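You operate a simulated robot arm through the tools that you are given. There is no shell and no other tool.

You are at the controls of a simulated robot arm. One attempt, no reset.

TASK
Free the strap, then level the hood section with the blue jack screw.
Fine: pawl knob to free and leave it so; lay the spirit level on top, turn till the bubble is between its lines, put the level back; leave the red jack screw. Set down upright: spirit level.
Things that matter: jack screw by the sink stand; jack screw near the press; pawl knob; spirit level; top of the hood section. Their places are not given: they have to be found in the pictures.

It is judged by the outcome, as a careful person would: the job done as asked, and still so three seconds after it is handed in. It fails if anything else is knocked over, pushed out of place, dropped, spilled or broken.

THE ROBOT
A 7-joint arm with a fingered hand, fixed in place. Base frame: the origin is at the foot of the arm, x ahead of it, y to its left, z up. Lengths are in m, angles in degrees, forces in N, time in s.
Its first joint turns from -115.0 to 115.0 degrees. Payload 5 kg.
The tool frame sits at the grasp point between the pads (the TCP): z along the fingers, y along the line on which they close. The tips reach 0.032 m beyond it. The gripper opens to 0.16 m. The gripper's body begins 0.089 m behind the TCP. The gripper is a hand of 4 fingers: y runs from the thumb to the fingers, the wrist lies at [0, 0, -0.267] in the tool frame.
Orientation is that of the tool frame in the base frame, as [roll, pitch, yaw] about the fixed x, y, z axes, in that order (R = Rz(yaw) Ry(pitch) Rx(roll)). With the fingers straight down and closing along the base's y, the tool's x points along the base's -x, its y along +y and its z along -z.

THE INTERFACE
- The arm moves only by the tool jog_arm. Its argument "targets" is a list of rows, each an object (a shift or turn left out is 0) with "travel": the shift along the tool's x, y, z in m, a list of three; "dr": the turn, a rotation vector about the tool's x, y, z in degrees, a list of three. In form: [{"travel": [tx, ty, tz], "dr": [rx, ry, rz]}, ...]. A call has 1 to 20 rows; each row is the pose to reach, as a shift and turn from the pose commanded when the call began, along the tool's axes at that moment. Each row takes 0.2 s and may step no farther than 0.05 m and 8.6 degrees from the row before; otherwise, the whole call is refused. A pose out of reach is approached as far as the arm can. The call stops where the force on the tool passes 50 N (or 10 N more than at its start, if that is more) or the arm is blocked; 0.2 s more then pass. In this call time passes only in rows, and 0.2 s behind the last. The reply holds the time, the measured pose of the TCP, the force on the tool along the base axes, the opening and the grip force, in the units named above and with some noise, with the torque about the TCP (base axes, N m) and any sound that the robot's microphone picked up.
- Cameras (640 x 400 px; columns grow to the right, rows downward): "scene" is fixed at [0.0519, -0.6497, 1.4776]; the picture's right is [0.63, -0.77, 0.00], its down [-0.39, -0.32, -0.87] and it looks along [0.67, 0.55, -0.50] (base axes); focal length 269 px, centre (320, 200). "wrist" rides on the gripper at [0.08, -0.004, -0.114] in the tool frame; the picture's right is [0.05, 1.00, 0.00], its down [-0.81, 0.04, -0.58] and it looks along [-0.58, 0.03, 0.82] (tool axes); focal length 265 px, centre (320, 200).
- snapshot(camera): a new picture of that camera. No time passes.
- slide_trunk(by): slides the trunk up (or, below 0, down) by that many m; the arm rides with it, the base frame stays. It gives what a move gives, with no picture.
- set_fingers(finger1, finger2, finger3, thumb_bend): sets how far each is bent, from 0 (flat) to 100 (curled in); at 30 the hand is open as for a grip, at 70 the pads meet at the TCP. One left out holds its place. A second passes; each finger stops where it meets its share of the squeeze, and holds until it gets a number again. It is the only way to open and close the hand. It gives what a move gives, with no picture; readings hold the bend of each and the force on the fingers (four entries, about 0 where the hand has none), thumb and palm.
- locate(camera, pixels): there is no depth. For up to 12 entries [column, row, z] of the newest picture of that camera ("zoom" is the newest enlarged one), the place [x, y] in the base frame at which the ray of that pixel passes the height z, good to about 0.002 m. No time passes.
- inspect(camera, box): a new picture of the part [left, top, right, bottom] of that camera's present view, enlarged. No time passes.
- close_job(): hands the job in; it is judged then, once.

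Leave the gripper open and the arm clear of the work at the hand-in unless told otherwise.

The tools are called after ">>>" as name(argument=value, ...) on one line, values as JSON. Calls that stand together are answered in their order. jog_arm: Moves the arm, as the interface text tells. Its arguments: {"type":"object","properties":{"targets":{"type":"array"}},"required":["targets"]} The other tools are called the same way: slide_trunk (by) slides the trunk up or down; set_fingers (finger1, finger2, finger3, thumb_bend) moves the fingers one by one; snapshot (camera) takes a picture; locate (camera, pixels) gives the place at which the rays of pixels pass given heights; inspect (camera, box) takes an enlarged picture of a part of a camera's view; close_job () hands the job in.

At the start:

```text
clock: 0.0
tool_pos: [0.7345, -0.057, 1.2533]
tool_rot: [179.8, 0.1, -180.0]
force: [0.4, 0.1, -0.4]
torque: [0.01, 0.0, 0.01]
width: 0.1596
finger_force: 0.1
shape: jaw
bend: [30.0, 30.0, 30.0, 30.0]
finger forces: [0.1, 0.0, 0.0, 0.1, 0.1, 0.0]
trunk travel left (down, up): [-0.625, 0.365]
```

scene: 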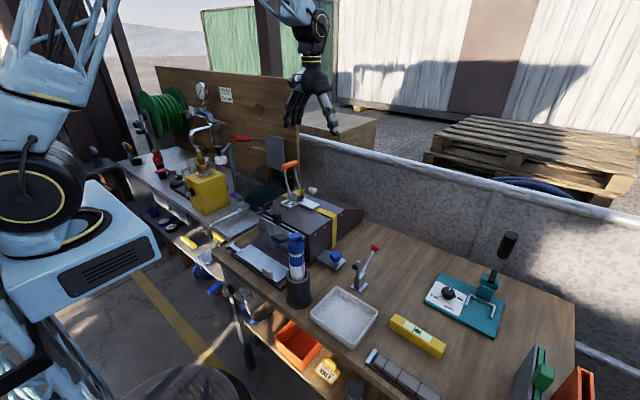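
wrist: 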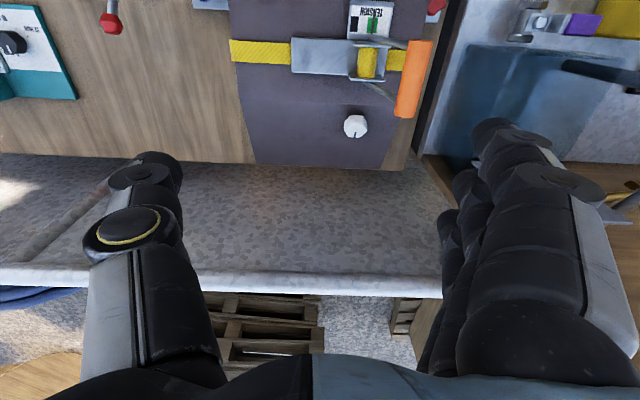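

I see the hood section (dark grey box with a yellow strap) around scene pixel (315,215), with a spirit level (yellow) around (418,337). I'll enlarge several areas to find the parts.

>>> inspect(camera="scene", box=[220, 140, 400, 300])

>>> inspect(camera="scene", box=[300, 220, 600, 400])

>>> inspect(camera="wrist", box=[200, 0, 480, 180])

```text
2.50 times, centred on (310, 220) of scene
```

zoom: 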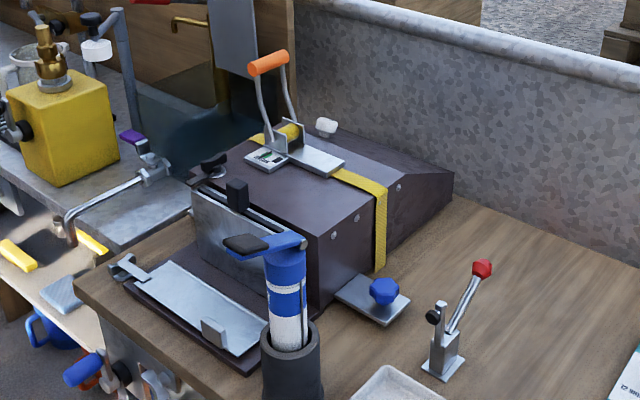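

```text
2.13 times, centred on (450, 310) of scene
```

zoom: 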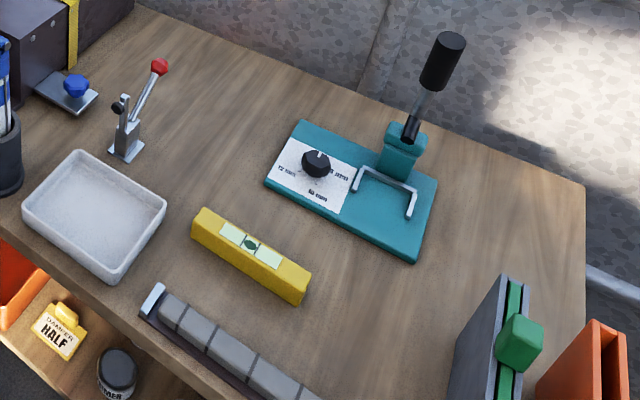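

```text
2.22 times, centred on (340, 90) of wrist
```

zoom: 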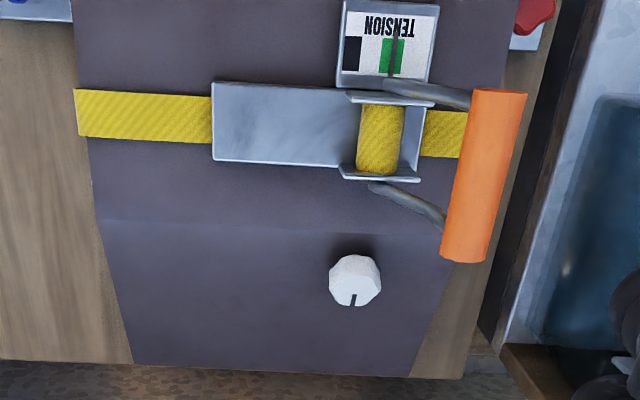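

I see a white knob at wrist (356,126) = scene (313,190), a blue screw at scene (335,256), and a red one at wrist (432,6). I'll query rays at several heights in both cameras to find heights.

>>> locate(camera="scene", pixels=[[313, 190, 0.8], [313, 190, 0.9], [313, 190, 1.0], [313, 190, 1.1], [335, 256, 0.7], [335, 256, 0.8], [335, 256, 0.9], [335, 256, 1.0], [418, 337, 0.7], [418, 337, 0.8], [418, 337, 0.9], [418, 337, 1.0]])

>>> locate(camera="wrist", pixels=[[356, 126, 0.8], [356, 126, 0.9], [356, 126, 1.0], [356, 126, 1.1], [210, 2, 0.7], [210, 2, 0.8], [210, 2, 0.9], [210, 2, 1.0], [432, 5, 0.7], [432, 5, 0.8], [432, 5, 0.9], [432, 5, 1.0]])

```text
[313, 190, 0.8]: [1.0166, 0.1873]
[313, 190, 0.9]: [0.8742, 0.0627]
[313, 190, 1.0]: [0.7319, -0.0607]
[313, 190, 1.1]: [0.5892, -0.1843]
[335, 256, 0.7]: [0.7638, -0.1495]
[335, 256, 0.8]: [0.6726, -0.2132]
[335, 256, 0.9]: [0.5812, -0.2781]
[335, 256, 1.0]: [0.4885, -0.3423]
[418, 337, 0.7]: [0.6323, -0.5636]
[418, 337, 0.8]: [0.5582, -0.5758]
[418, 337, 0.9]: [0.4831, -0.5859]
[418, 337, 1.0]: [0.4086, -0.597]
```

```text
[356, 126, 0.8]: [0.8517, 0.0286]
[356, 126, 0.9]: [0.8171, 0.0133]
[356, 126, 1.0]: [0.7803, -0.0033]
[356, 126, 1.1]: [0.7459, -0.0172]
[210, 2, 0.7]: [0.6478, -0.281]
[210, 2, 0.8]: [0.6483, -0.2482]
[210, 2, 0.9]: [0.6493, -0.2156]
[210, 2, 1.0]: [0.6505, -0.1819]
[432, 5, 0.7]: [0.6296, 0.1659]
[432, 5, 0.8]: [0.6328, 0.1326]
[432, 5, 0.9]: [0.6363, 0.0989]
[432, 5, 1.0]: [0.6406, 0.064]
```

White knob is around (0.80, 0.00, 0.95) and blue screw about (0.65,-0.24,0.83). I'll back the arm off toward the base (tool +x) to see the whole hood and spirit level from the wrist camera.

>>> jog_arm(targets=[{"travel": [0.04, 0, 0]}, {"travel": [0.08, 0, 0]}, {"travel": [0.12, 0, 0]}, {"travel": [0.16, 0, 0]}, {"travel": [0.2, 0, 0]}, {"travel": [0.24, 0, 0]}])

>>> snapshot(camera="wrist")

>>> inspect(camera="wrist", box=[180, 60, 500, 260])

```text
clock: 1.4
tool_pos: [0.493, -0.0558, 1.2529]
tool_rot: [180.0, 0.1, 179.9]
force: [-0.6, 0.5, 0.0]
torque: [0.0, -0.02, 0.0]
width: 0.1598
finger_force: 0.0
shape: jaw
bend: [30.0, 30.0, 30.0, 30.0]
finger forces: [0.1, 0.1, 0.0, 0.0, 0.0, 0.0]
trunk travel left (down, up): [-0.625, 0.365]
```

```text
taken
```

wrist: 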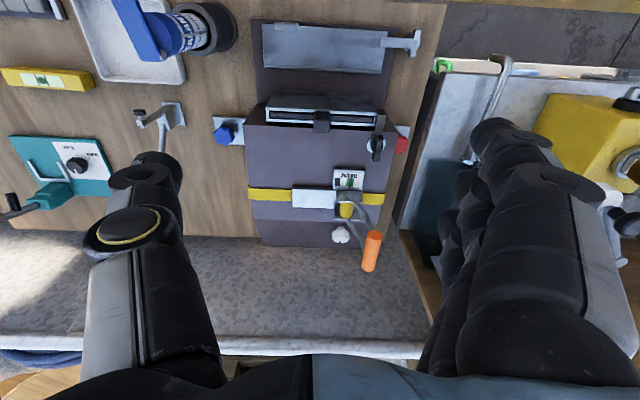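

```text
2.00 times, centred on (340, 160) of wrist
```

zoom: 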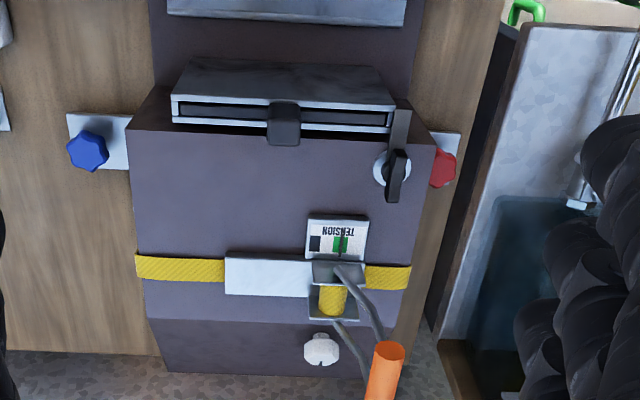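

I see two knob candidates: a black pointer knob at wrist (378,146) and a white knob at (340,235). I'll enlarge both, plus the blue screw and the spirit level.

>>> inspect(camera="wrist", box=[320, 100, 420, 160])

>>> inspect(camera="wrist", box=[290, 165, 410, 285])

>>> inspect(camera="wrist", box=[0, 40, 120, 115])

>>> inspect(camera="scene", box=[250, 145, 350, 215])

```text
6.40 times, centred on (370, 130) of wrist
```

zoom: 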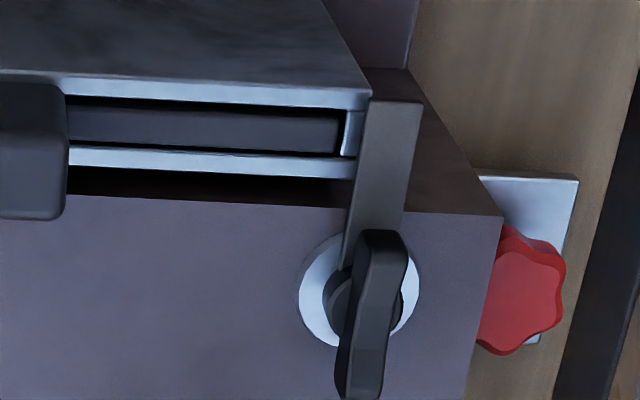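

```text
3.33 times, centred on (350, 225) of wrist
```

zoom: 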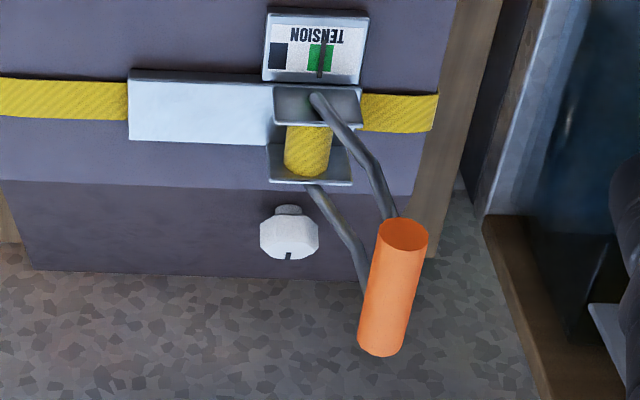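

```text
5.33 times, centred on (60, 78) of wrist
```

zoom: 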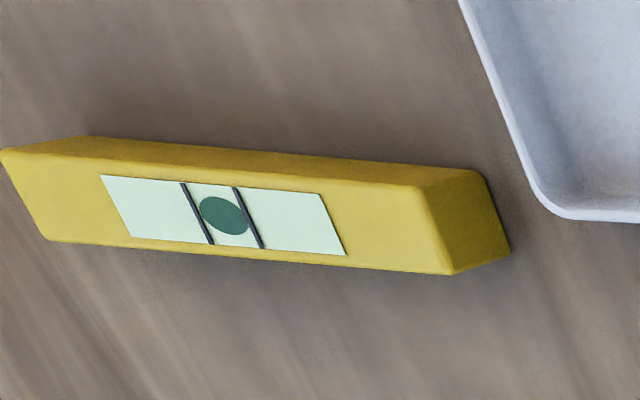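

```text
5.71 times, centred on (300, 180) of scene
```

zoom: 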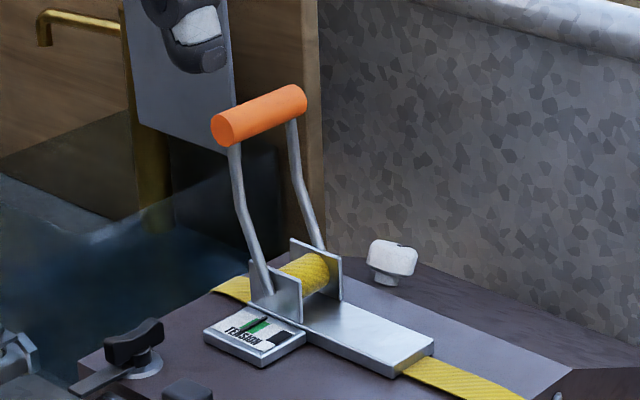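

The needle reads in the green on the TENSION gauge beside the ratchet; the white knob next to it has a mark line. I'll triangulate the orange handle, knobs, and level.

>>> locate(camera="scene", pixels=[[290, 165, 1.0], [290, 165, 1.1], [313, 190, 0.95], [313, 195, 0.92], [274, 205, 0.9], [274, 205, 1.0], [256, 170, 0.95], [295, 211, 0.9], [290, 201, 0.92]])

>>> locate(camera="wrist", pixels=[[372, 250, 1.0], [372, 250, 1.1], [340, 235, 0.95], [337, 230, 0.92], [376, 147, 0.9], [376, 147, 1.0], [226, 134, 0.83], [226, 134, 0.8], [402, 146, 0.83], [402, 146, 0.8], [348, 180, 0.92], [348, 180, 0.9]])

```text
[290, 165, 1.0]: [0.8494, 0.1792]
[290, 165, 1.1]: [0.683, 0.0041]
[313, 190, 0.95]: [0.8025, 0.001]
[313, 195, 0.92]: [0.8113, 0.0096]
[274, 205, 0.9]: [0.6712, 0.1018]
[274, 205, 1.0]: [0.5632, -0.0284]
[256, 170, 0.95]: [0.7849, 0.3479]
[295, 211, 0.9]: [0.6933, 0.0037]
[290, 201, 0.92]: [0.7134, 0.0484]
```

```text
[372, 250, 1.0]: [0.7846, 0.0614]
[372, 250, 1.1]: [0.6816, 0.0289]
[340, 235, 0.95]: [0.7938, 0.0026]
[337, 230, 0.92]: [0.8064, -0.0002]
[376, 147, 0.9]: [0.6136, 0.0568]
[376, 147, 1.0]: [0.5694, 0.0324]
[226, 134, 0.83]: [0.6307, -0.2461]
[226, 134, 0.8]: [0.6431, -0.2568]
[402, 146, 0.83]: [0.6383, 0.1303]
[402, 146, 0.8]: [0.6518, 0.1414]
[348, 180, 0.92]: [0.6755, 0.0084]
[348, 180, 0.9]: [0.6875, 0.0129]
```

The orange handle stands up to around z≈1.09 at (0.71,0.04), so I'll stay above it. I'll move closer for a better look at the white and black knobs.

>>> jog_arm(targets=[{"travel": [-0.03, 0, 0.02]}, {"travel": [-0.06, 0, 0.04]}, {"travel": [-0.09, 0, 0.06]}, {"travel": [-0.12, 0, 0.08]}, {"travel": [-0.14, 0, 0.08]}])

>>> snapshot(camera="wrist")

>>> inspect(camera="wrist", box=[260, 60, 460, 260])

```text
clock: 2.6
tool_pos: [0.6347, -0.0562, 1.1735]
tool_rot: [179.9, 0.0, 180.0]
force: [0.7, 0.0, -0.2]
torque: [0.0, 0.02, -0.02]
width: 0.1599
finger_force: 0.2
shape: jaw
bend: [30.0, 30.0, 30.0, 30.0]
finger forces: [0.1, 0.0, 0.0, 0.0, 0.0, 0.0]
trunk travel left (down, up): [-0.625, 0.365]
```

```text
taken
```

wrist: 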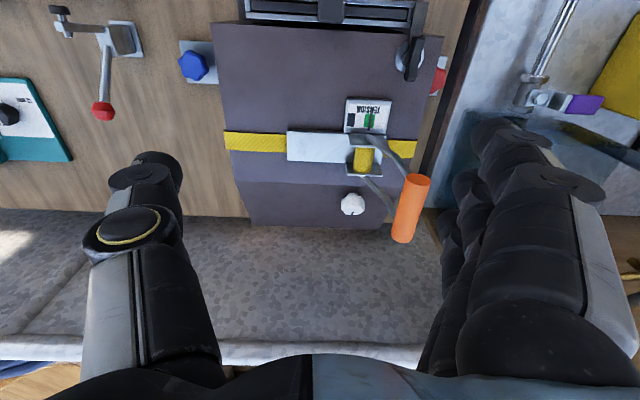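

```text
2.00 times, centred on (360, 160) of wrist
```

zoom: 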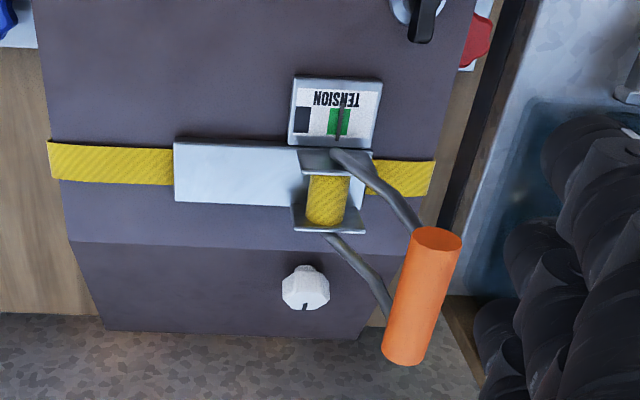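

I'll zoom tightly on the white knob at wrist (352,204), the tension gauge at (368,115), and the blue screw at (192,66).

>>> inspect(camera="wrist", box=[312, 180, 392, 230])

>>> inspect(camera="wrist", box=[328, 85, 408, 135])

>>> inspect(camera="wrist", box=[152, 30, 248, 90])

>>> inspect(camera="wrist", box=[360, 0, 480, 75])

>>> inspect(camera="scene", box=[290, 175, 340, 206])

```text
8.00 times, centred on (352, 205) of wrist
```

zoom: 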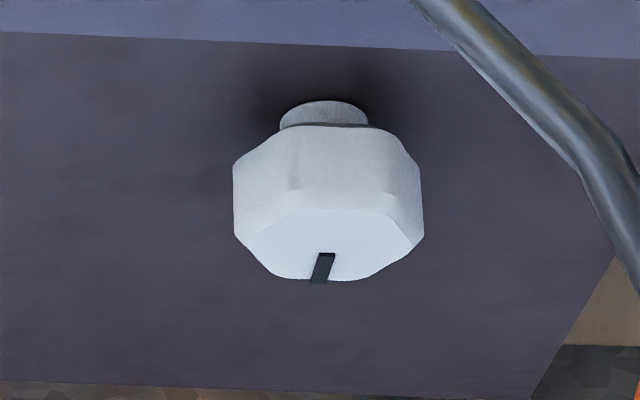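

```text
8.00 times, centred on (368, 110) of wrist
```

zoom: 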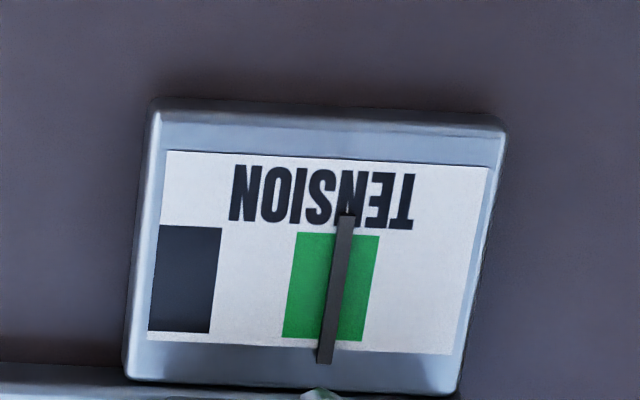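

```text
6.67 times, centred on (200, 60) of wrist
```

zoom: 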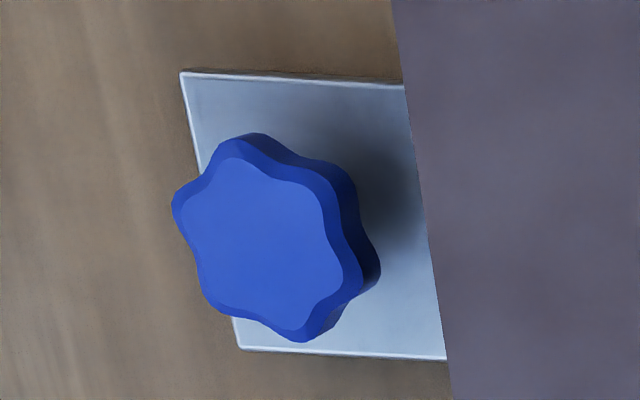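

```text
5.33 times, centred on (420, 38) of wrist
```

zoom: 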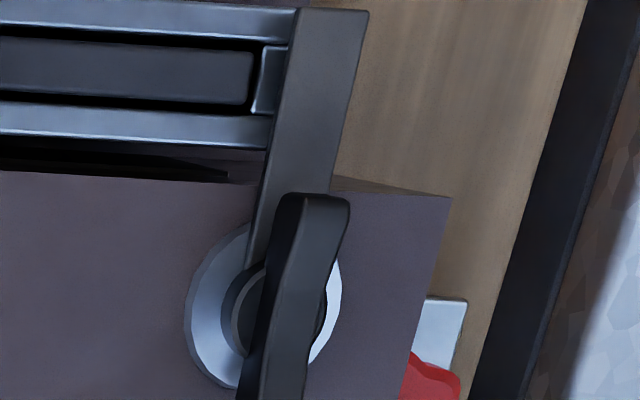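

```text
12.80 times, centred on (315, 190) of scene
```

zoom: 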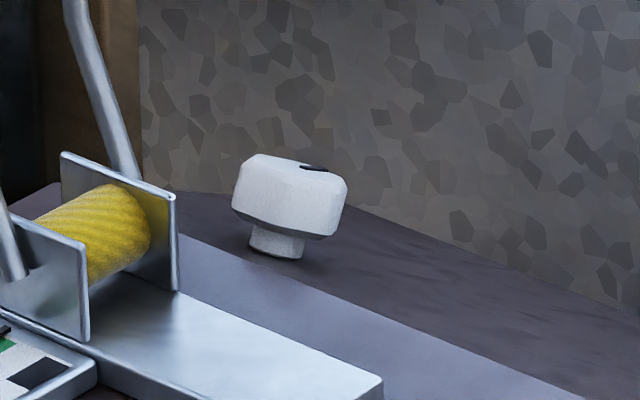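

The white knob (no text round it) is by the ratchet, and a black wing knob with a metal arm is at the front corner (≈0.586,0.04,0.965). Before turning anything I'll look at the black knob close up from the front.

>>> jog_arm(targets=[{"travel": [0.033, 0.017, 0.0]}, {"travel": [0.066, 0.034, 0.0]}, {"travel": [0.1, 0.052, 0.02]}, {"travel": [0.133, 0.07, 0.04]}, {"travel": [0.165, 0.086, 0.05]}])

>>> snapshot(camera="wrist")

>>> inspect(camera="wrist", box=[220, 80, 440, 260])

```text
clock: 3.8
tool_pos: [0.4688, 0.0295, 1.1249]
tool_rot: [179.9, 0.1, 180.0]
force: [0.5, 0.2, -0.2]
torque: [0.0, 0.01, 0.04]
width: 0.1602
finger_force: 0.0
shape: jaw
bend: [30.0, 30.0, 30.0, 30.0]
finger forces: [0.0, 0.0, 0.0, 0.1, 0.1, 0.0]
trunk travel left (down, up): [-0.625, 0.365]
```

```text
taken
```

wrist: 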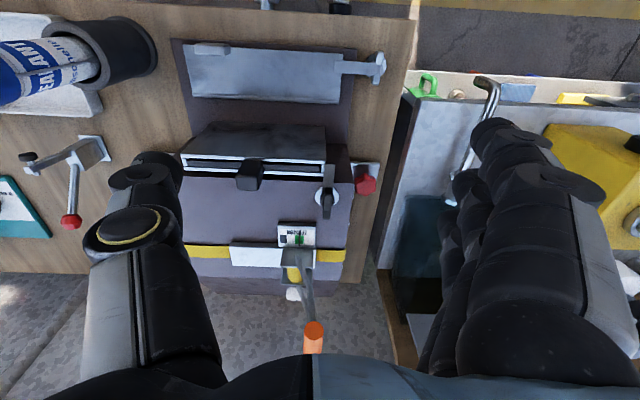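

```text
2.22 times, centred on (330, 170) of wrist
```

zoom: 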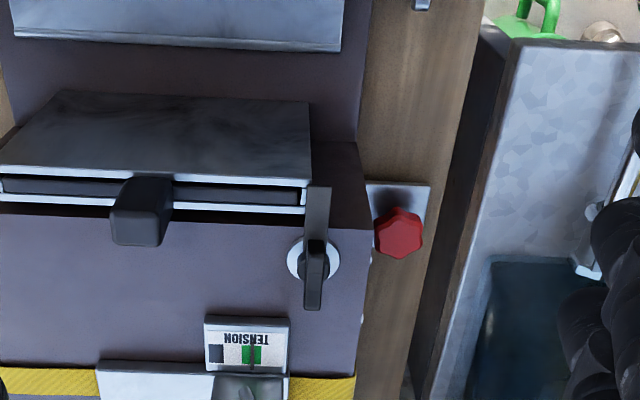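

The black wing knob is a turn latch holding a front door panel shut, so it looks unrelated to the strap. The white indexed knob on the rear slope next to the ratchet looks like the pawl knob. I'll raise the hand, move over it, and tilt 27° about tool y so that the tool lines up with its tilted axis and the camera looks down at it.

>>> jog_arm(targets=[{"travel": [-0.02, -0.003, -0.04]}, {"travel": [-0.05, -0.006, -0.075]}, {"travel": [-0.095, -0.01, -0.085]}, {"travel": [-0.14, -0.013, -0.085]}, {"travel": [-0.185, -0.016, -0.085]}, {"travel": [-0.23, -0.02, -0.085], "dr": [0, 7, 0]}, {"travel": [-0.275, -0.023, -0.085], "dr": [0, 14, 0]}, {"travel": [-0.31, -0.0265, -0.08], "dr": [0, 21, 0]}, {"travel": [-0.331, -0.0265, -0.075], "dr": [0, 27, 0]}])

>>> snapshot(camera="wrist")

>>> inspect(camera="wrist", box=[250, 80, 410, 220])

>>> snapshot(camera="scene")

```text
clock: 5.8
tool_pos: [0.8022, 0.0031, 1.1981]
tool_rot: [179.9, -27.1, -180.0]
force: [0.2, -0.7, 0.3]
torque: [0.0, 0.03, -0.01]
width: 0.1599
finger_force: 0.1
shape: jaw
bend: [30.0, 30.0, 30.0, 30.0]
finger forces: [0.0, 0.0, 0.0, 0.0, 0.0, 0.0]
trunk travel left (down, up): [-0.625, 0.365]
```

```text
taken
```

wrist: 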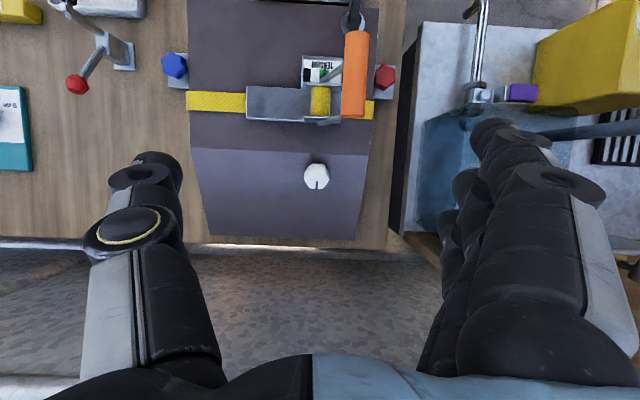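

```text
2.86 times, centred on (330, 150) of wrist
```

zoom: 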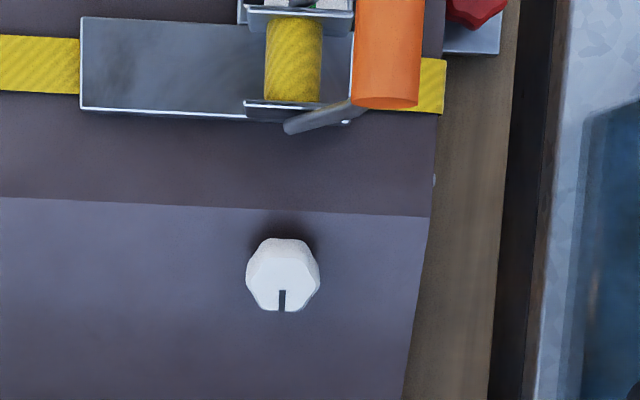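

```text
taken
```

scene: 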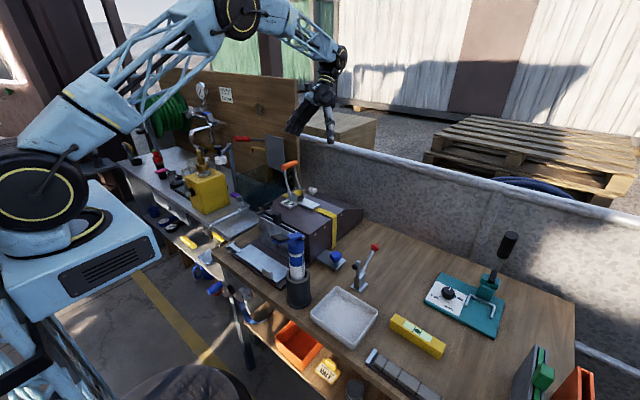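

The white knob is seen at wrist (316,177) with its line pointing away (+x); no labels around it. I'll check tags in the scene (yellow tag at (327,370), sign at (225,95)) for hints before choosing.

>>> inspect(camera="scene", box=[270, 320, 380, 400])

>>> inspect(camera="scene", box=[190, 75, 270, 125])

>>> inspect(camera="scene", box=[210, 210, 310, 310])

>>> inspect(camera="scene", box=[120, 130, 260, 260])

>>> inspect(camera="scene", box=[265, 150, 345, 210])

```text
5.00 times, centred on (325, 360) of scene
```

zoom: 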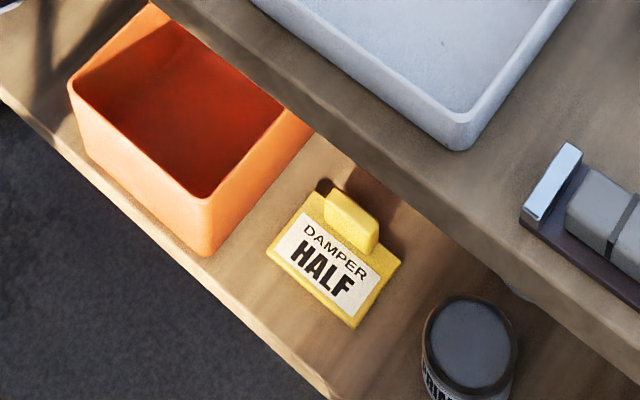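

```text
8.00 times, centred on (230, 100) of scene
```

zoom: 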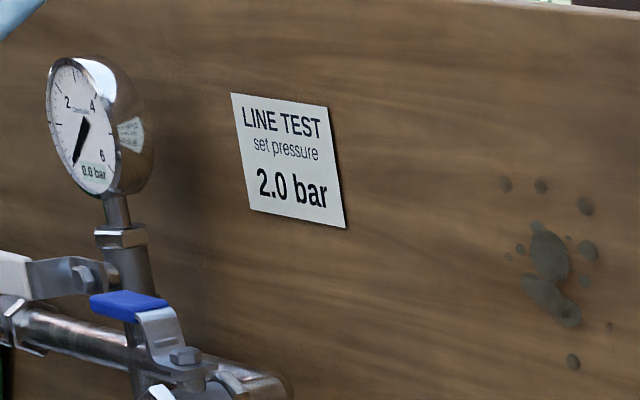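

```text
4.00 times, centred on (260, 260) of scene
```

zoom: 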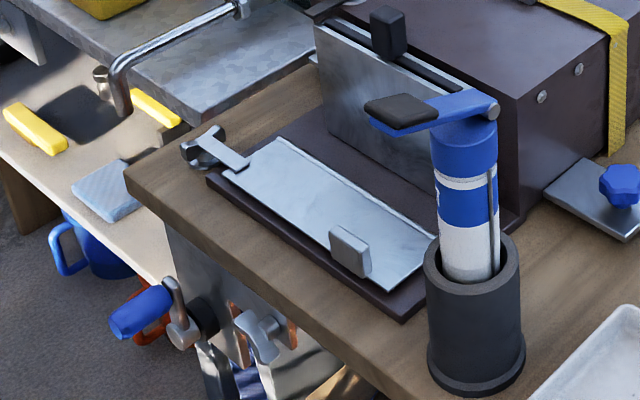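

```text
3.08 times, centred on (190, 195) of scene
```

zoom: 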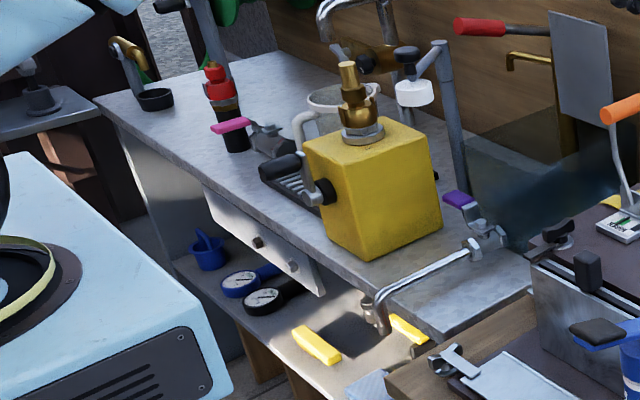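

```text
6.67 times, centred on (305, 180) of scene
```

zoom: 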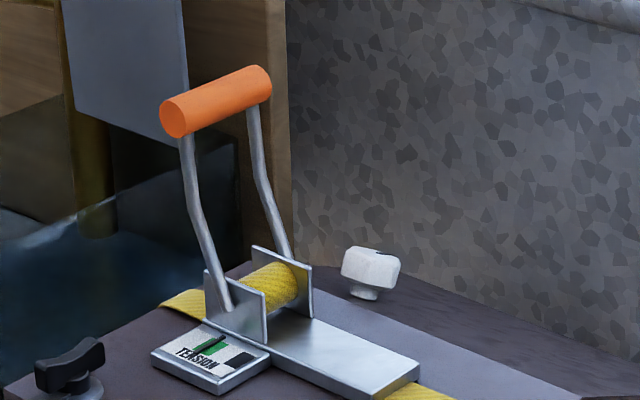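

No other pawl candidate near the ratchet; the gauge, drum and white knob are all in one line (y≈0.005), so I take the white knob as the pawl knob. It sits at about (0.804,0.005,0.955), normal to a ~28° slope. I'll descend to about 4 cm short of it and look.

>>> jog_arm(targets=[{"travel": [-0.025, 0.0, 0.04], "dr": [0, 0.8, 0]}, {"travel": [-0.05, 0.001, 0.08], "dr": [0, 0.8, 0]}, {"travel": [-0.08, 0.0015, 0.115], "dr": [0, 0.8, 0]}, {"travel": [-0.1125, 0.002, 0.15], "dr": [0, 0.8, 0]}])

>>> snapshot(camera="wrist")

>>> inspect(camera="scene", box=[250, 110, 380, 220])

```text
clock: 6.8
tool_pos: [0.8328, 0.0045, 1.0112]
tool_rot: [179.9, -27.8, -179.9]
force: [-0.3, -0.2, -0.6]
torque: [0.0, 0.03, 0.03]
width: 0.1598
finger_force: 0.2
shape: jaw
bend: [30.0, 30.0, 30.0, 30.0]
finger forces: [0.0, 0.0, 0.0, 0.0, 0.0, 0.0]
trunk travel left (down, up): [-0.625, 0.365]
```

```text
taken
```

wrist: 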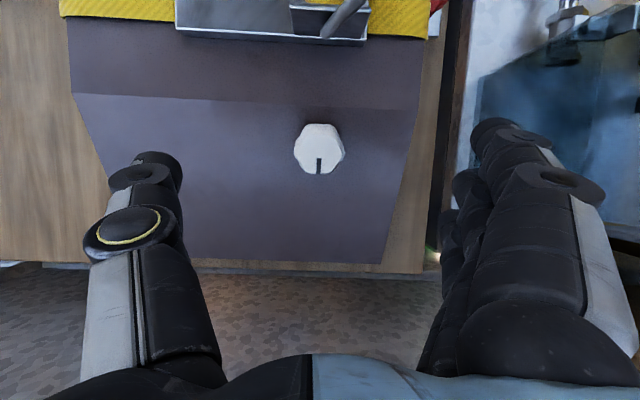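

```text
3.64 times, centred on (315, 165) of scene
```

zoom: 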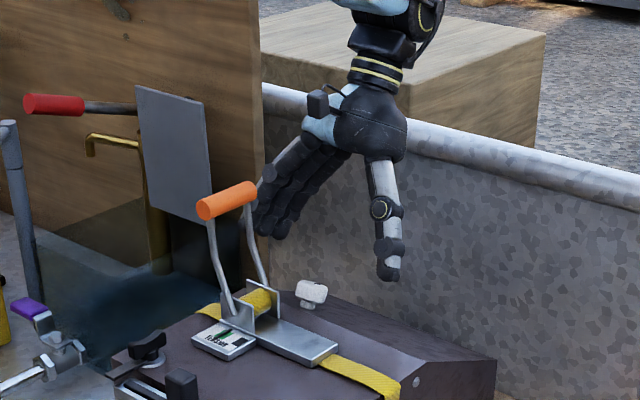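

Knob is centred laterally at wrist (319,149). I'll zoom once to refine its position.

>>> inspect(camera="wrist", box=[270, 110, 370, 190])

>>> locate(camera="wrist", pixels=[[319, 150, 0.95], [319, 150, 0.96], [294, 150, 0.95], [345, 150, 0.95], [319, 124, 0.94], [319, 174, 0.945]])

```text
5.00 times, centred on (320, 150) of wrist
```

zoom: 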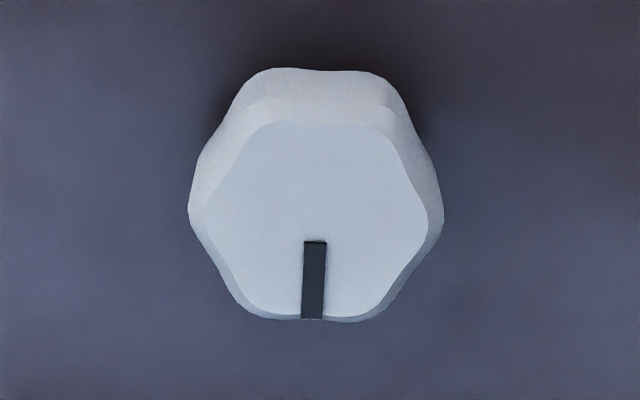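

```text
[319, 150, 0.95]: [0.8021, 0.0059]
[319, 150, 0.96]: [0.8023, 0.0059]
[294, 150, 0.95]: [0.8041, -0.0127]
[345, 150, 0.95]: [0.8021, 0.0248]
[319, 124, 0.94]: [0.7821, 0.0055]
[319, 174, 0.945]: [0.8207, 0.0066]
```

The knob is six-lobed with a ~38 mm span, lobes facing ±y. I'll turn the hand +30° about tool z so flat pads sit on the valleys, and go down 45 mm so tips straddle the head.

>>> jog_arm(targets=[{"travel": [-0.001, 0.0, 0.0], "dr": [0, 0, 7.5]}, {"travel": [-0.002, 0.0, 0.0], "dr": [0, 0, 15]}, {"travel": [-0.002, 0.0, 0.01], "dr": [0, 0, 22.5]}, {"travel": [-0.002, 0.0, 0.025], "dr": [0, 0, 30]}, {"travel": [-0.002, 0.0, 0.045], "dr": [0, 0, 30]}])

>>> snapshot(camera="wrist")

>>> inspect(camera="scene", box=[250, 110, 380, 220])

```text
clock: 8.0
tool_pos: [0.8128, 0.0052, 0.9734]
tool_rot: [-165.3, -23.7, 146.8]
force: [0.6, 0.7, 0.2]
torque: [-0.01, -0.01, 0.02]
width: 0.1598
finger_force: 0.0
shape: jaw
bend: [30.0, 30.0, 30.0, 30.0]
finger forces: [0.1, 0.0, 0.1, 0.0, 0.1, 0.1]
trunk travel left (down, up): [-0.625, 0.365]
```

```text
taken
```

wrist: 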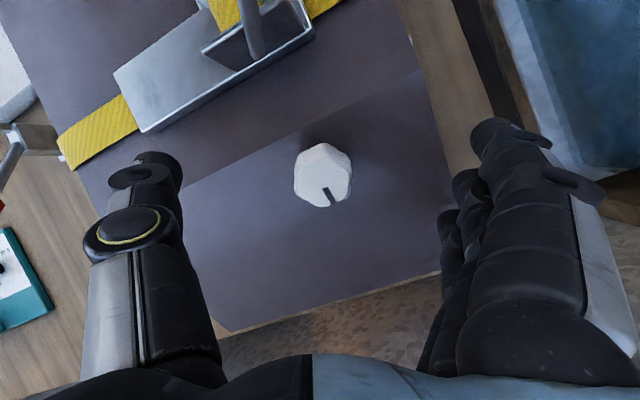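

```text
3.64 times, centred on (315, 165) of scene
```

zoom: 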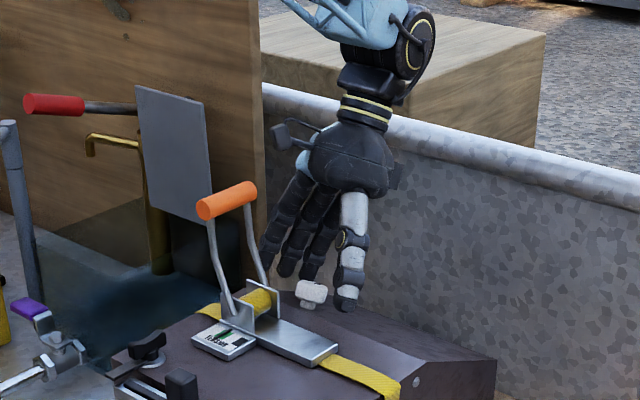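

Tips straddle the knob head with no contact. I'll close in steps, starting at 56.

>>> set_fingers(finger1=56, finger2=56, finger3=56, thumb_bend=56)

>>> snapshot(camera="wrist")

```text
clock: 9.0
tool_pos: [0.8142, 0.005, 0.9733]
tool_rot: [-165.4, -23.8, 146.9]
force: [0.1, -0.7, -0.4]
torque: [-0.02, -0.02, 0.05]
width: 0.0689
finger_force: 0.1
shape: fingers
bend: [56.0, 56.0, 56.0, 56.0]
finger forces: [0.0, 0.0, 0.1, 0.0, 0.1, 0.1]
trunk travel left (down, up): [-0.625, 0.365]
```

```text
taken
```

wrist: 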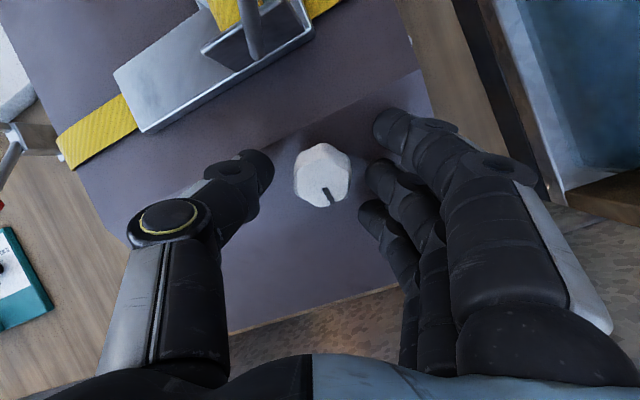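

Thumb and middle finger line up with the knob at (323,180). I'll close only finger2 and the thumb to 66.

>>> set_fingers(finger2=66, thumb_bend=66)

>>> snapshot(camera="wrist")

```text
clock: 10.0
tool_pos: [0.8137, 0.0043, 0.9737]
tool_rot: [-165.3, -23.8, 146.9]
force: [-3.4, 0.0, -1.5]
torque: [0.05, 0.08, -0.01]
width: 0.0582
finger_force: 7.1
shape: fingers
bend: [56.0, 60.0, 56.0, 64.0]
finger forces: [0.0, 6.2, 0.0, 0.0, 7.3, 0.0]
trunk travel left (down, up): [-0.625, 0.365]
```

```text
taken
```

wrist: 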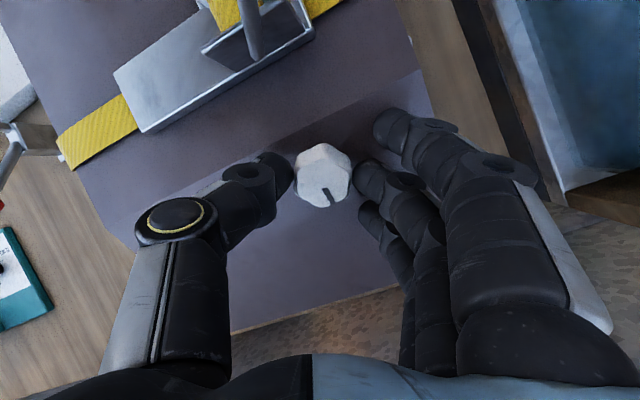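

Thumb and middle finger hold the knob (≈7 N). I'll try turning counter-clockwise (tool z −16°) gently and watch torque and sound.

>>> jog_arm(targets=[{"dr": [0, 0, -4]}, {"dr": [0, 0, -8]}, {"dr": [0, 0, -12]}, {"dr": [0, 0, -16]}])

>>> inspect(camera="wrist", box=[230, 110, 410, 230])

>>> inspect(camera="scene", box=[250, 150, 350, 220])

```text
clock: 11.0
tool_pos: [0.8144, 0.0056, 0.9727]
tool_rot: [-172.9, -27.0, 164.4]
force: [-1.1, -2.2, 0.2]
torque: [-0.05, 0.01, -0.02]
width: 0.0578
finger_force: 4.7
shape: fingers
bend: [56.0, 62.0, 56.0, 64.0]
finger forces: [0.0, 4.1, 0.0, 0.0, 5.9, 0.0]
trunk travel left (down, up): [-0.625, 0.365]
```

```text
3.33 times, centred on (320, 170) of wrist
```

zoom: 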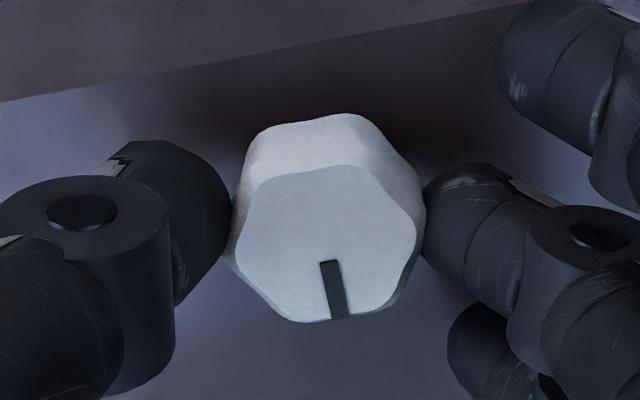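

```text
5.71 times, centred on (300, 185) of scene
```

zoom: 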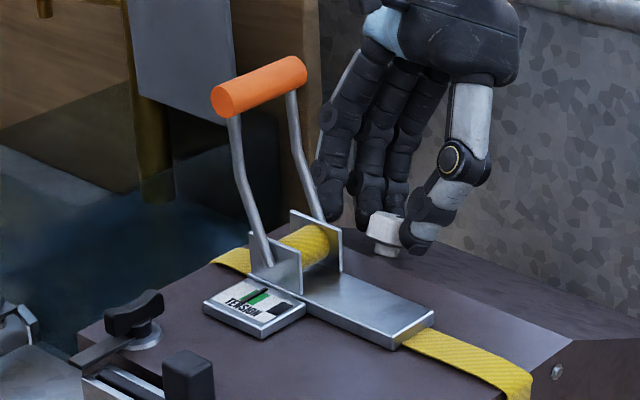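

The knob's line stays at about the same angle relative to the hand, so it is turning with little torque. I'll continue counter-clockwise another 32°.

>>> jog_arm(targets=[{"dr": [0, 0, -5]}, {"dr": [0, 0, -10]}, {"dr": [0, 0, -15]}, {"dr": [0, 0, -20]}, {"dr": [0, 0, -26]}, {"dr": [0, 0, -32]}])

>>> inspect(camera="wrist", box=[230, 110, 410, 230])

>>> inspect(camera="scene", box=[250, 150, 350, 220])

```text
clock: 12.4
tool_pos: [0.8129, 0.0041, 0.9731]
tool_rot: [170.7, -26.3, -159.7]
force: [-3.0, -3.9, 4.5]
torque: [-0.24, 0.08, -0.24]
width: 0.0577
finger_force: 8.4
shape: fingers
bend: [56.0, 62.0, 56.0, 64.0]
finger forces: [0.0, 6.6, 0.0, 0.1, 11.2, 0.0]
trunk travel left (down, up): [-0.625, 0.365]
```

```text
3.33 times, centred on (320, 170) of wrist
```

zoom: 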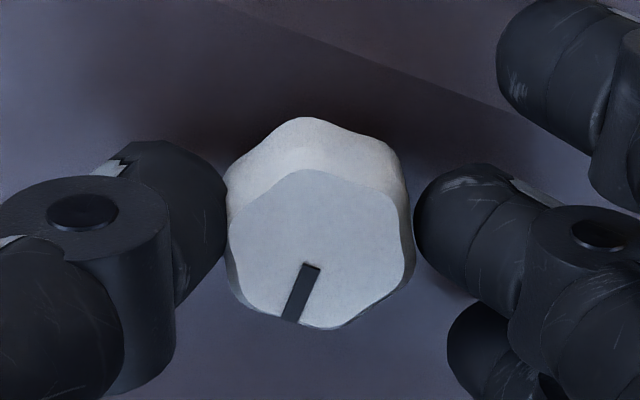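

```text
5.71 times, centred on (300, 185) of scene
```

zoom: 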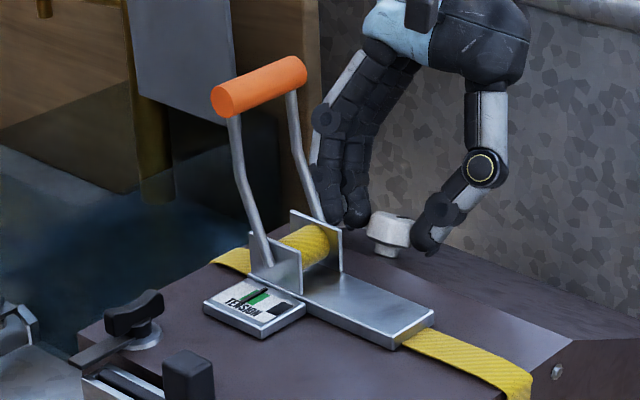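

The torque rose (−0.24 N·m) and the line is back where it was relative to the hood, so the grip slipped over the lobes: counter-clockwise seems blocked. I'll open slightly, rotate to −30° (valley) and try clockwise with a firmer grip.

>>> set_fingers(finger2=55, thumb_bend=56)

>>> inspect(camera="wrist", box=[230, 110, 410, 230])

```text
clock: 13.4
tool_pos: [0.8138, 0.005, 0.9724]
tool_rot: [170.7, -26.3, -159.8]
force: [0.8, -0.5, 0.4]
torque: [-0.04, 0.0, 0.03]
width: 0.0681
finger_force: 0.0
shape: fingers
bend: [56.0, 55.0, 56.0, 56.0]
finger forces: [0.1, 0.1, 0.0, 0.0, 0.0, 0.1]
trunk travel left (down, up): [-0.625, 0.365]
```

```text
3.33 times, centred on (320, 170) of wrist
```

zoom: 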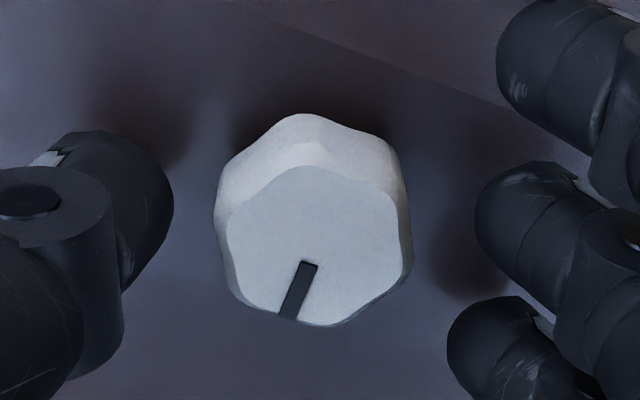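

Knob still sits at its original angle. I'll turn the open hand −12° more to face the valleys, then grip more firmly.

>>> jog_arm(targets=[{"travel": [0, 0, 0.001], "dr": [0, 0, -6]}, {"travel": [0, -0.001, 0.003], "dr": [0, 0, -12]}])

>>> set_fingers(finger2=72, thumb_bend=72)

>>> inspect(camera="wrist", box=[230, 110, 410, 230])

```text
clock: 14.0
tool_pos: [0.8125, 0.0037, 0.9696]
tool_rot: [165.1, -23.7, -146.8]
force: [-1.2, 0.5, 0.3]
torque: [-0.04, 0.03, 0.02]
width: 0.0681
finger_force: 0.0
shape: fingers
bend: [56.0, 55.0, 56.0, 56.0]
finger forces: [0.1, 0.0, 0.0, 0.1, 0.0, 0.0]
trunk travel left (down, up): [-0.625, 0.365]
```

```text
clock: 15.0
tool_pos: [0.8134, 0.0035, 0.9695]
tool_rot: [165.2, -23.9, -146.9]
force: [-2.2, -8.5, -9.4]
torque: [0.0, 0.05, -0.01]
width: 0.0582
finger_force: 12.9
shape: fingers
bend: [56.0, 61.0, 56.0, 65.0]
finger forces: [0.1, 9.4, 0.0, 0.0, 16.9, 0.0]
trunk travel left (down, up): [-0.625, 0.365]
```

```text
3.33 times, centred on (320, 170) of wrist
```

zoom: 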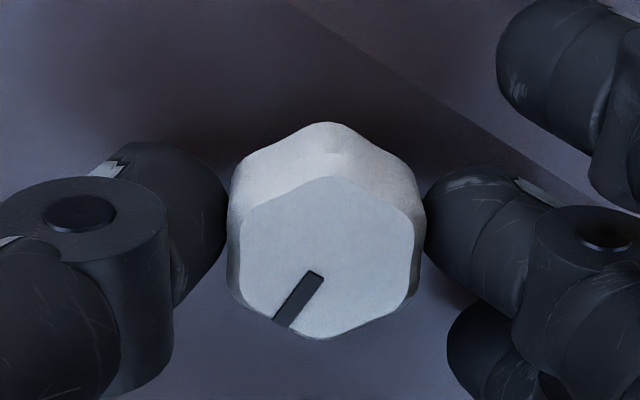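

Grip is firmer (≈13 N) on the valleys. I'll rotate clockwise (+) 24° and check.

>>> jog_arm(targets=[{"dr": [0, 0, 4]}, {"dr": [0, 0, 8]}, {"dr": [0, 0, 12]}, {"dr": [0, 0, 16]}, {"dr": [0, 0, 20]}, {"dr": [0, 0, 24]}])

>>> inspect(camera="wrist", box=[230, 110, 410, 230])

>>> inspect(camera="scene", box=[250, 150, 350, 220])

```text
clock: 16.4
tool_pos: [0.813, 0.0033, 0.97]
tool_rot: [176.9, -27.6, -173.2]
force: [-8.3, -6.2, -7.4]
torque: [0.06, 0.18, -0.04]
width: 0.0582
finger_force: 12.9
shape: fingers
bend: [56.0, 61.0, 56.0, 65.0]
finger forces: [0.1, 10.5, 0.1, 0.0, 15.8, 0.0]
trunk travel left (down, up): [-0.625, 0.365]
```

```text
3.33 times, centred on (320, 170) of wrist
```

zoom: 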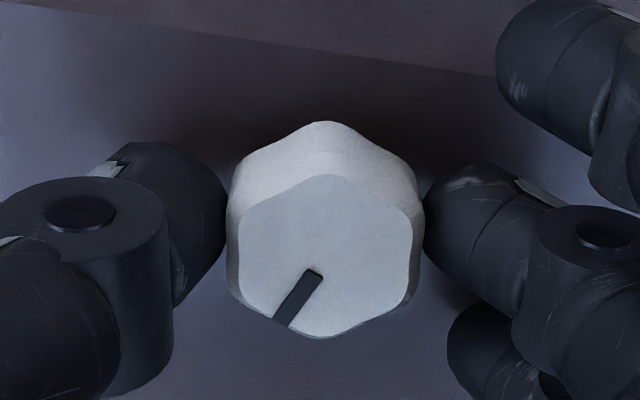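

```text
5.71 times, centred on (300, 185) of scene
```

zoom: 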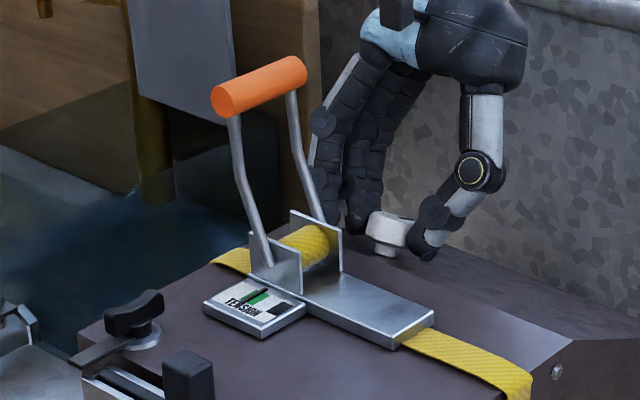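

The knob follows the hand clockwise (+24°) with almost no torque; gauge unchanged. Continuing clockwise 36° more.

>>> jog_arm(targets=[{"dr": [0, 0, 5]}, {"dr": [0, 0, 10]}, {"dr": [0, 0, 15]}, {"dr": [0, 0, 20]}, {"dr": [0, 0, 25]}, {"dr": [0, 0, 30]}, {"dr": [0, 0, 36]}])

>>> inspect(camera="wrist", box=[230, 110, 410, 230])

>>> inspect(camera="scene", box=[250, 150, 350, 220])

```text
clock: 18.0
tool_pos: [0.8119, 0.0054, 0.9709]
tool_rot: [-165.3, -23.8, 146.9]
force: [-11.1, 4.5, -3.5]
torque: [0.34, 0.12, -0.11]
width: 0.0575
finger_force: 14.0
shape: fingers
bend: [56.0, 61.0, 56.0, 65.0]
finger forces: [0.1, 13.7, 0.0, 0.0, 14.3, 0.1]
trunk travel left (down, up): [-0.625, 0.365]
```

```text
3.33 times, centred on (320, 170) of wrist
```

zoom: 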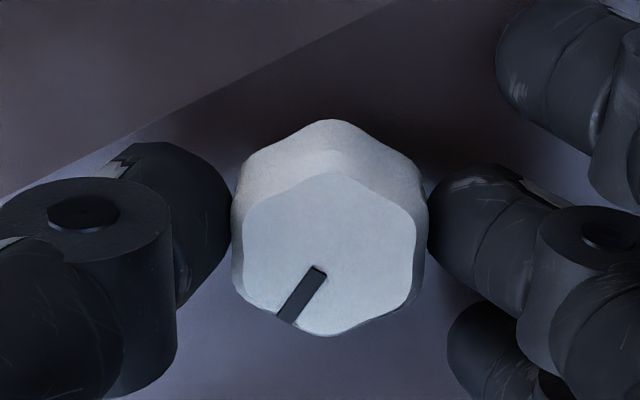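

```text
5.71 times, centred on (300, 185) of scene
```

zoom: 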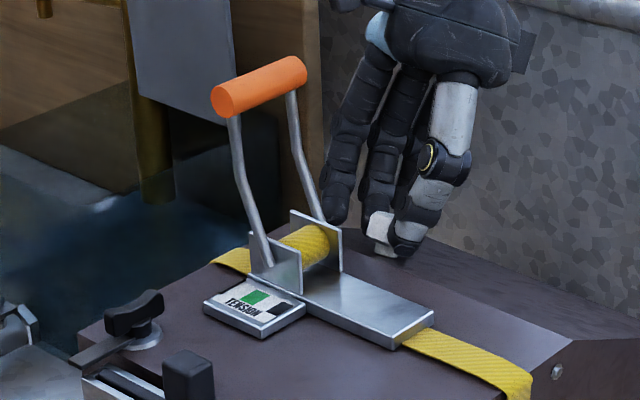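

The knob has turned ~60° and the needle no longer lies over the green. I'll zoom in on the gauge.

>>> inspect(camera="scene", box=[278, 190, 310, 214])

>>> inspect(camera="scene", box=[300, 170, 340, 200])

```text
16.00 times, centred on (294, 202) of scene
```

zoom: 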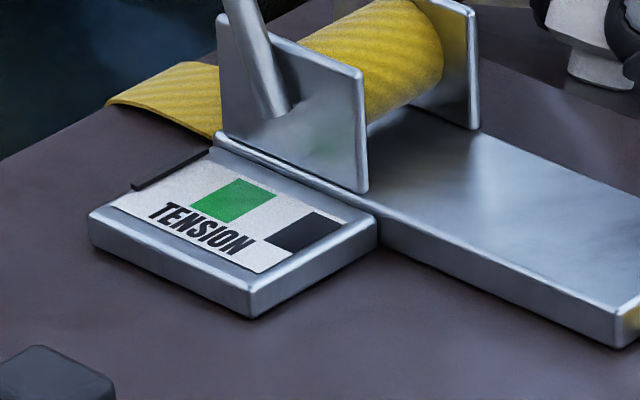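

```text
13.33 times, centred on (320, 185) of scene
```

zoom: 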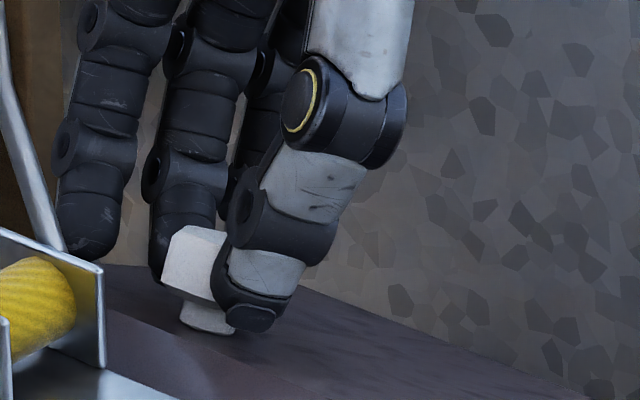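

Needle dropped to the zero end: the strap has been freed by the white pawl knob. I'll turn a little farther clockwise to find its stop so it is fully at free.

>>> jog_arm(targets=[{"dr": [0, 0, 3]}, {"dr": [0, 0, 6]}, {"dr": [0, 0, 9]}])

>>> inspect(camera="wrist", box=[230, 110, 410, 230])

```text
clock: 18.8
tool_pos: [0.8116, 0.0054, 0.9698]
tool_rot: [-161.7, -21.3, 137.6]
force: [-11.3, 6.8, -3.1]
torque: [0.44, 0.03, -0.15]
width: 0.0571
finger_force: 14.7
shape: fingers
bend: [56.0, 61.0, 56.0, 66.0]
finger forces: [0.0, 14.5, 0.0, 0.0, 14.4, 0.0]
trunk travel left (down, up): [-0.625, 0.365]
```

```text
3.33 times, centred on (320, 170) of wrist
```

zoom: 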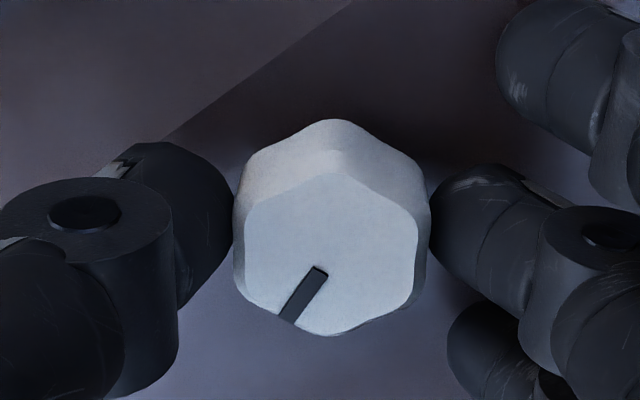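

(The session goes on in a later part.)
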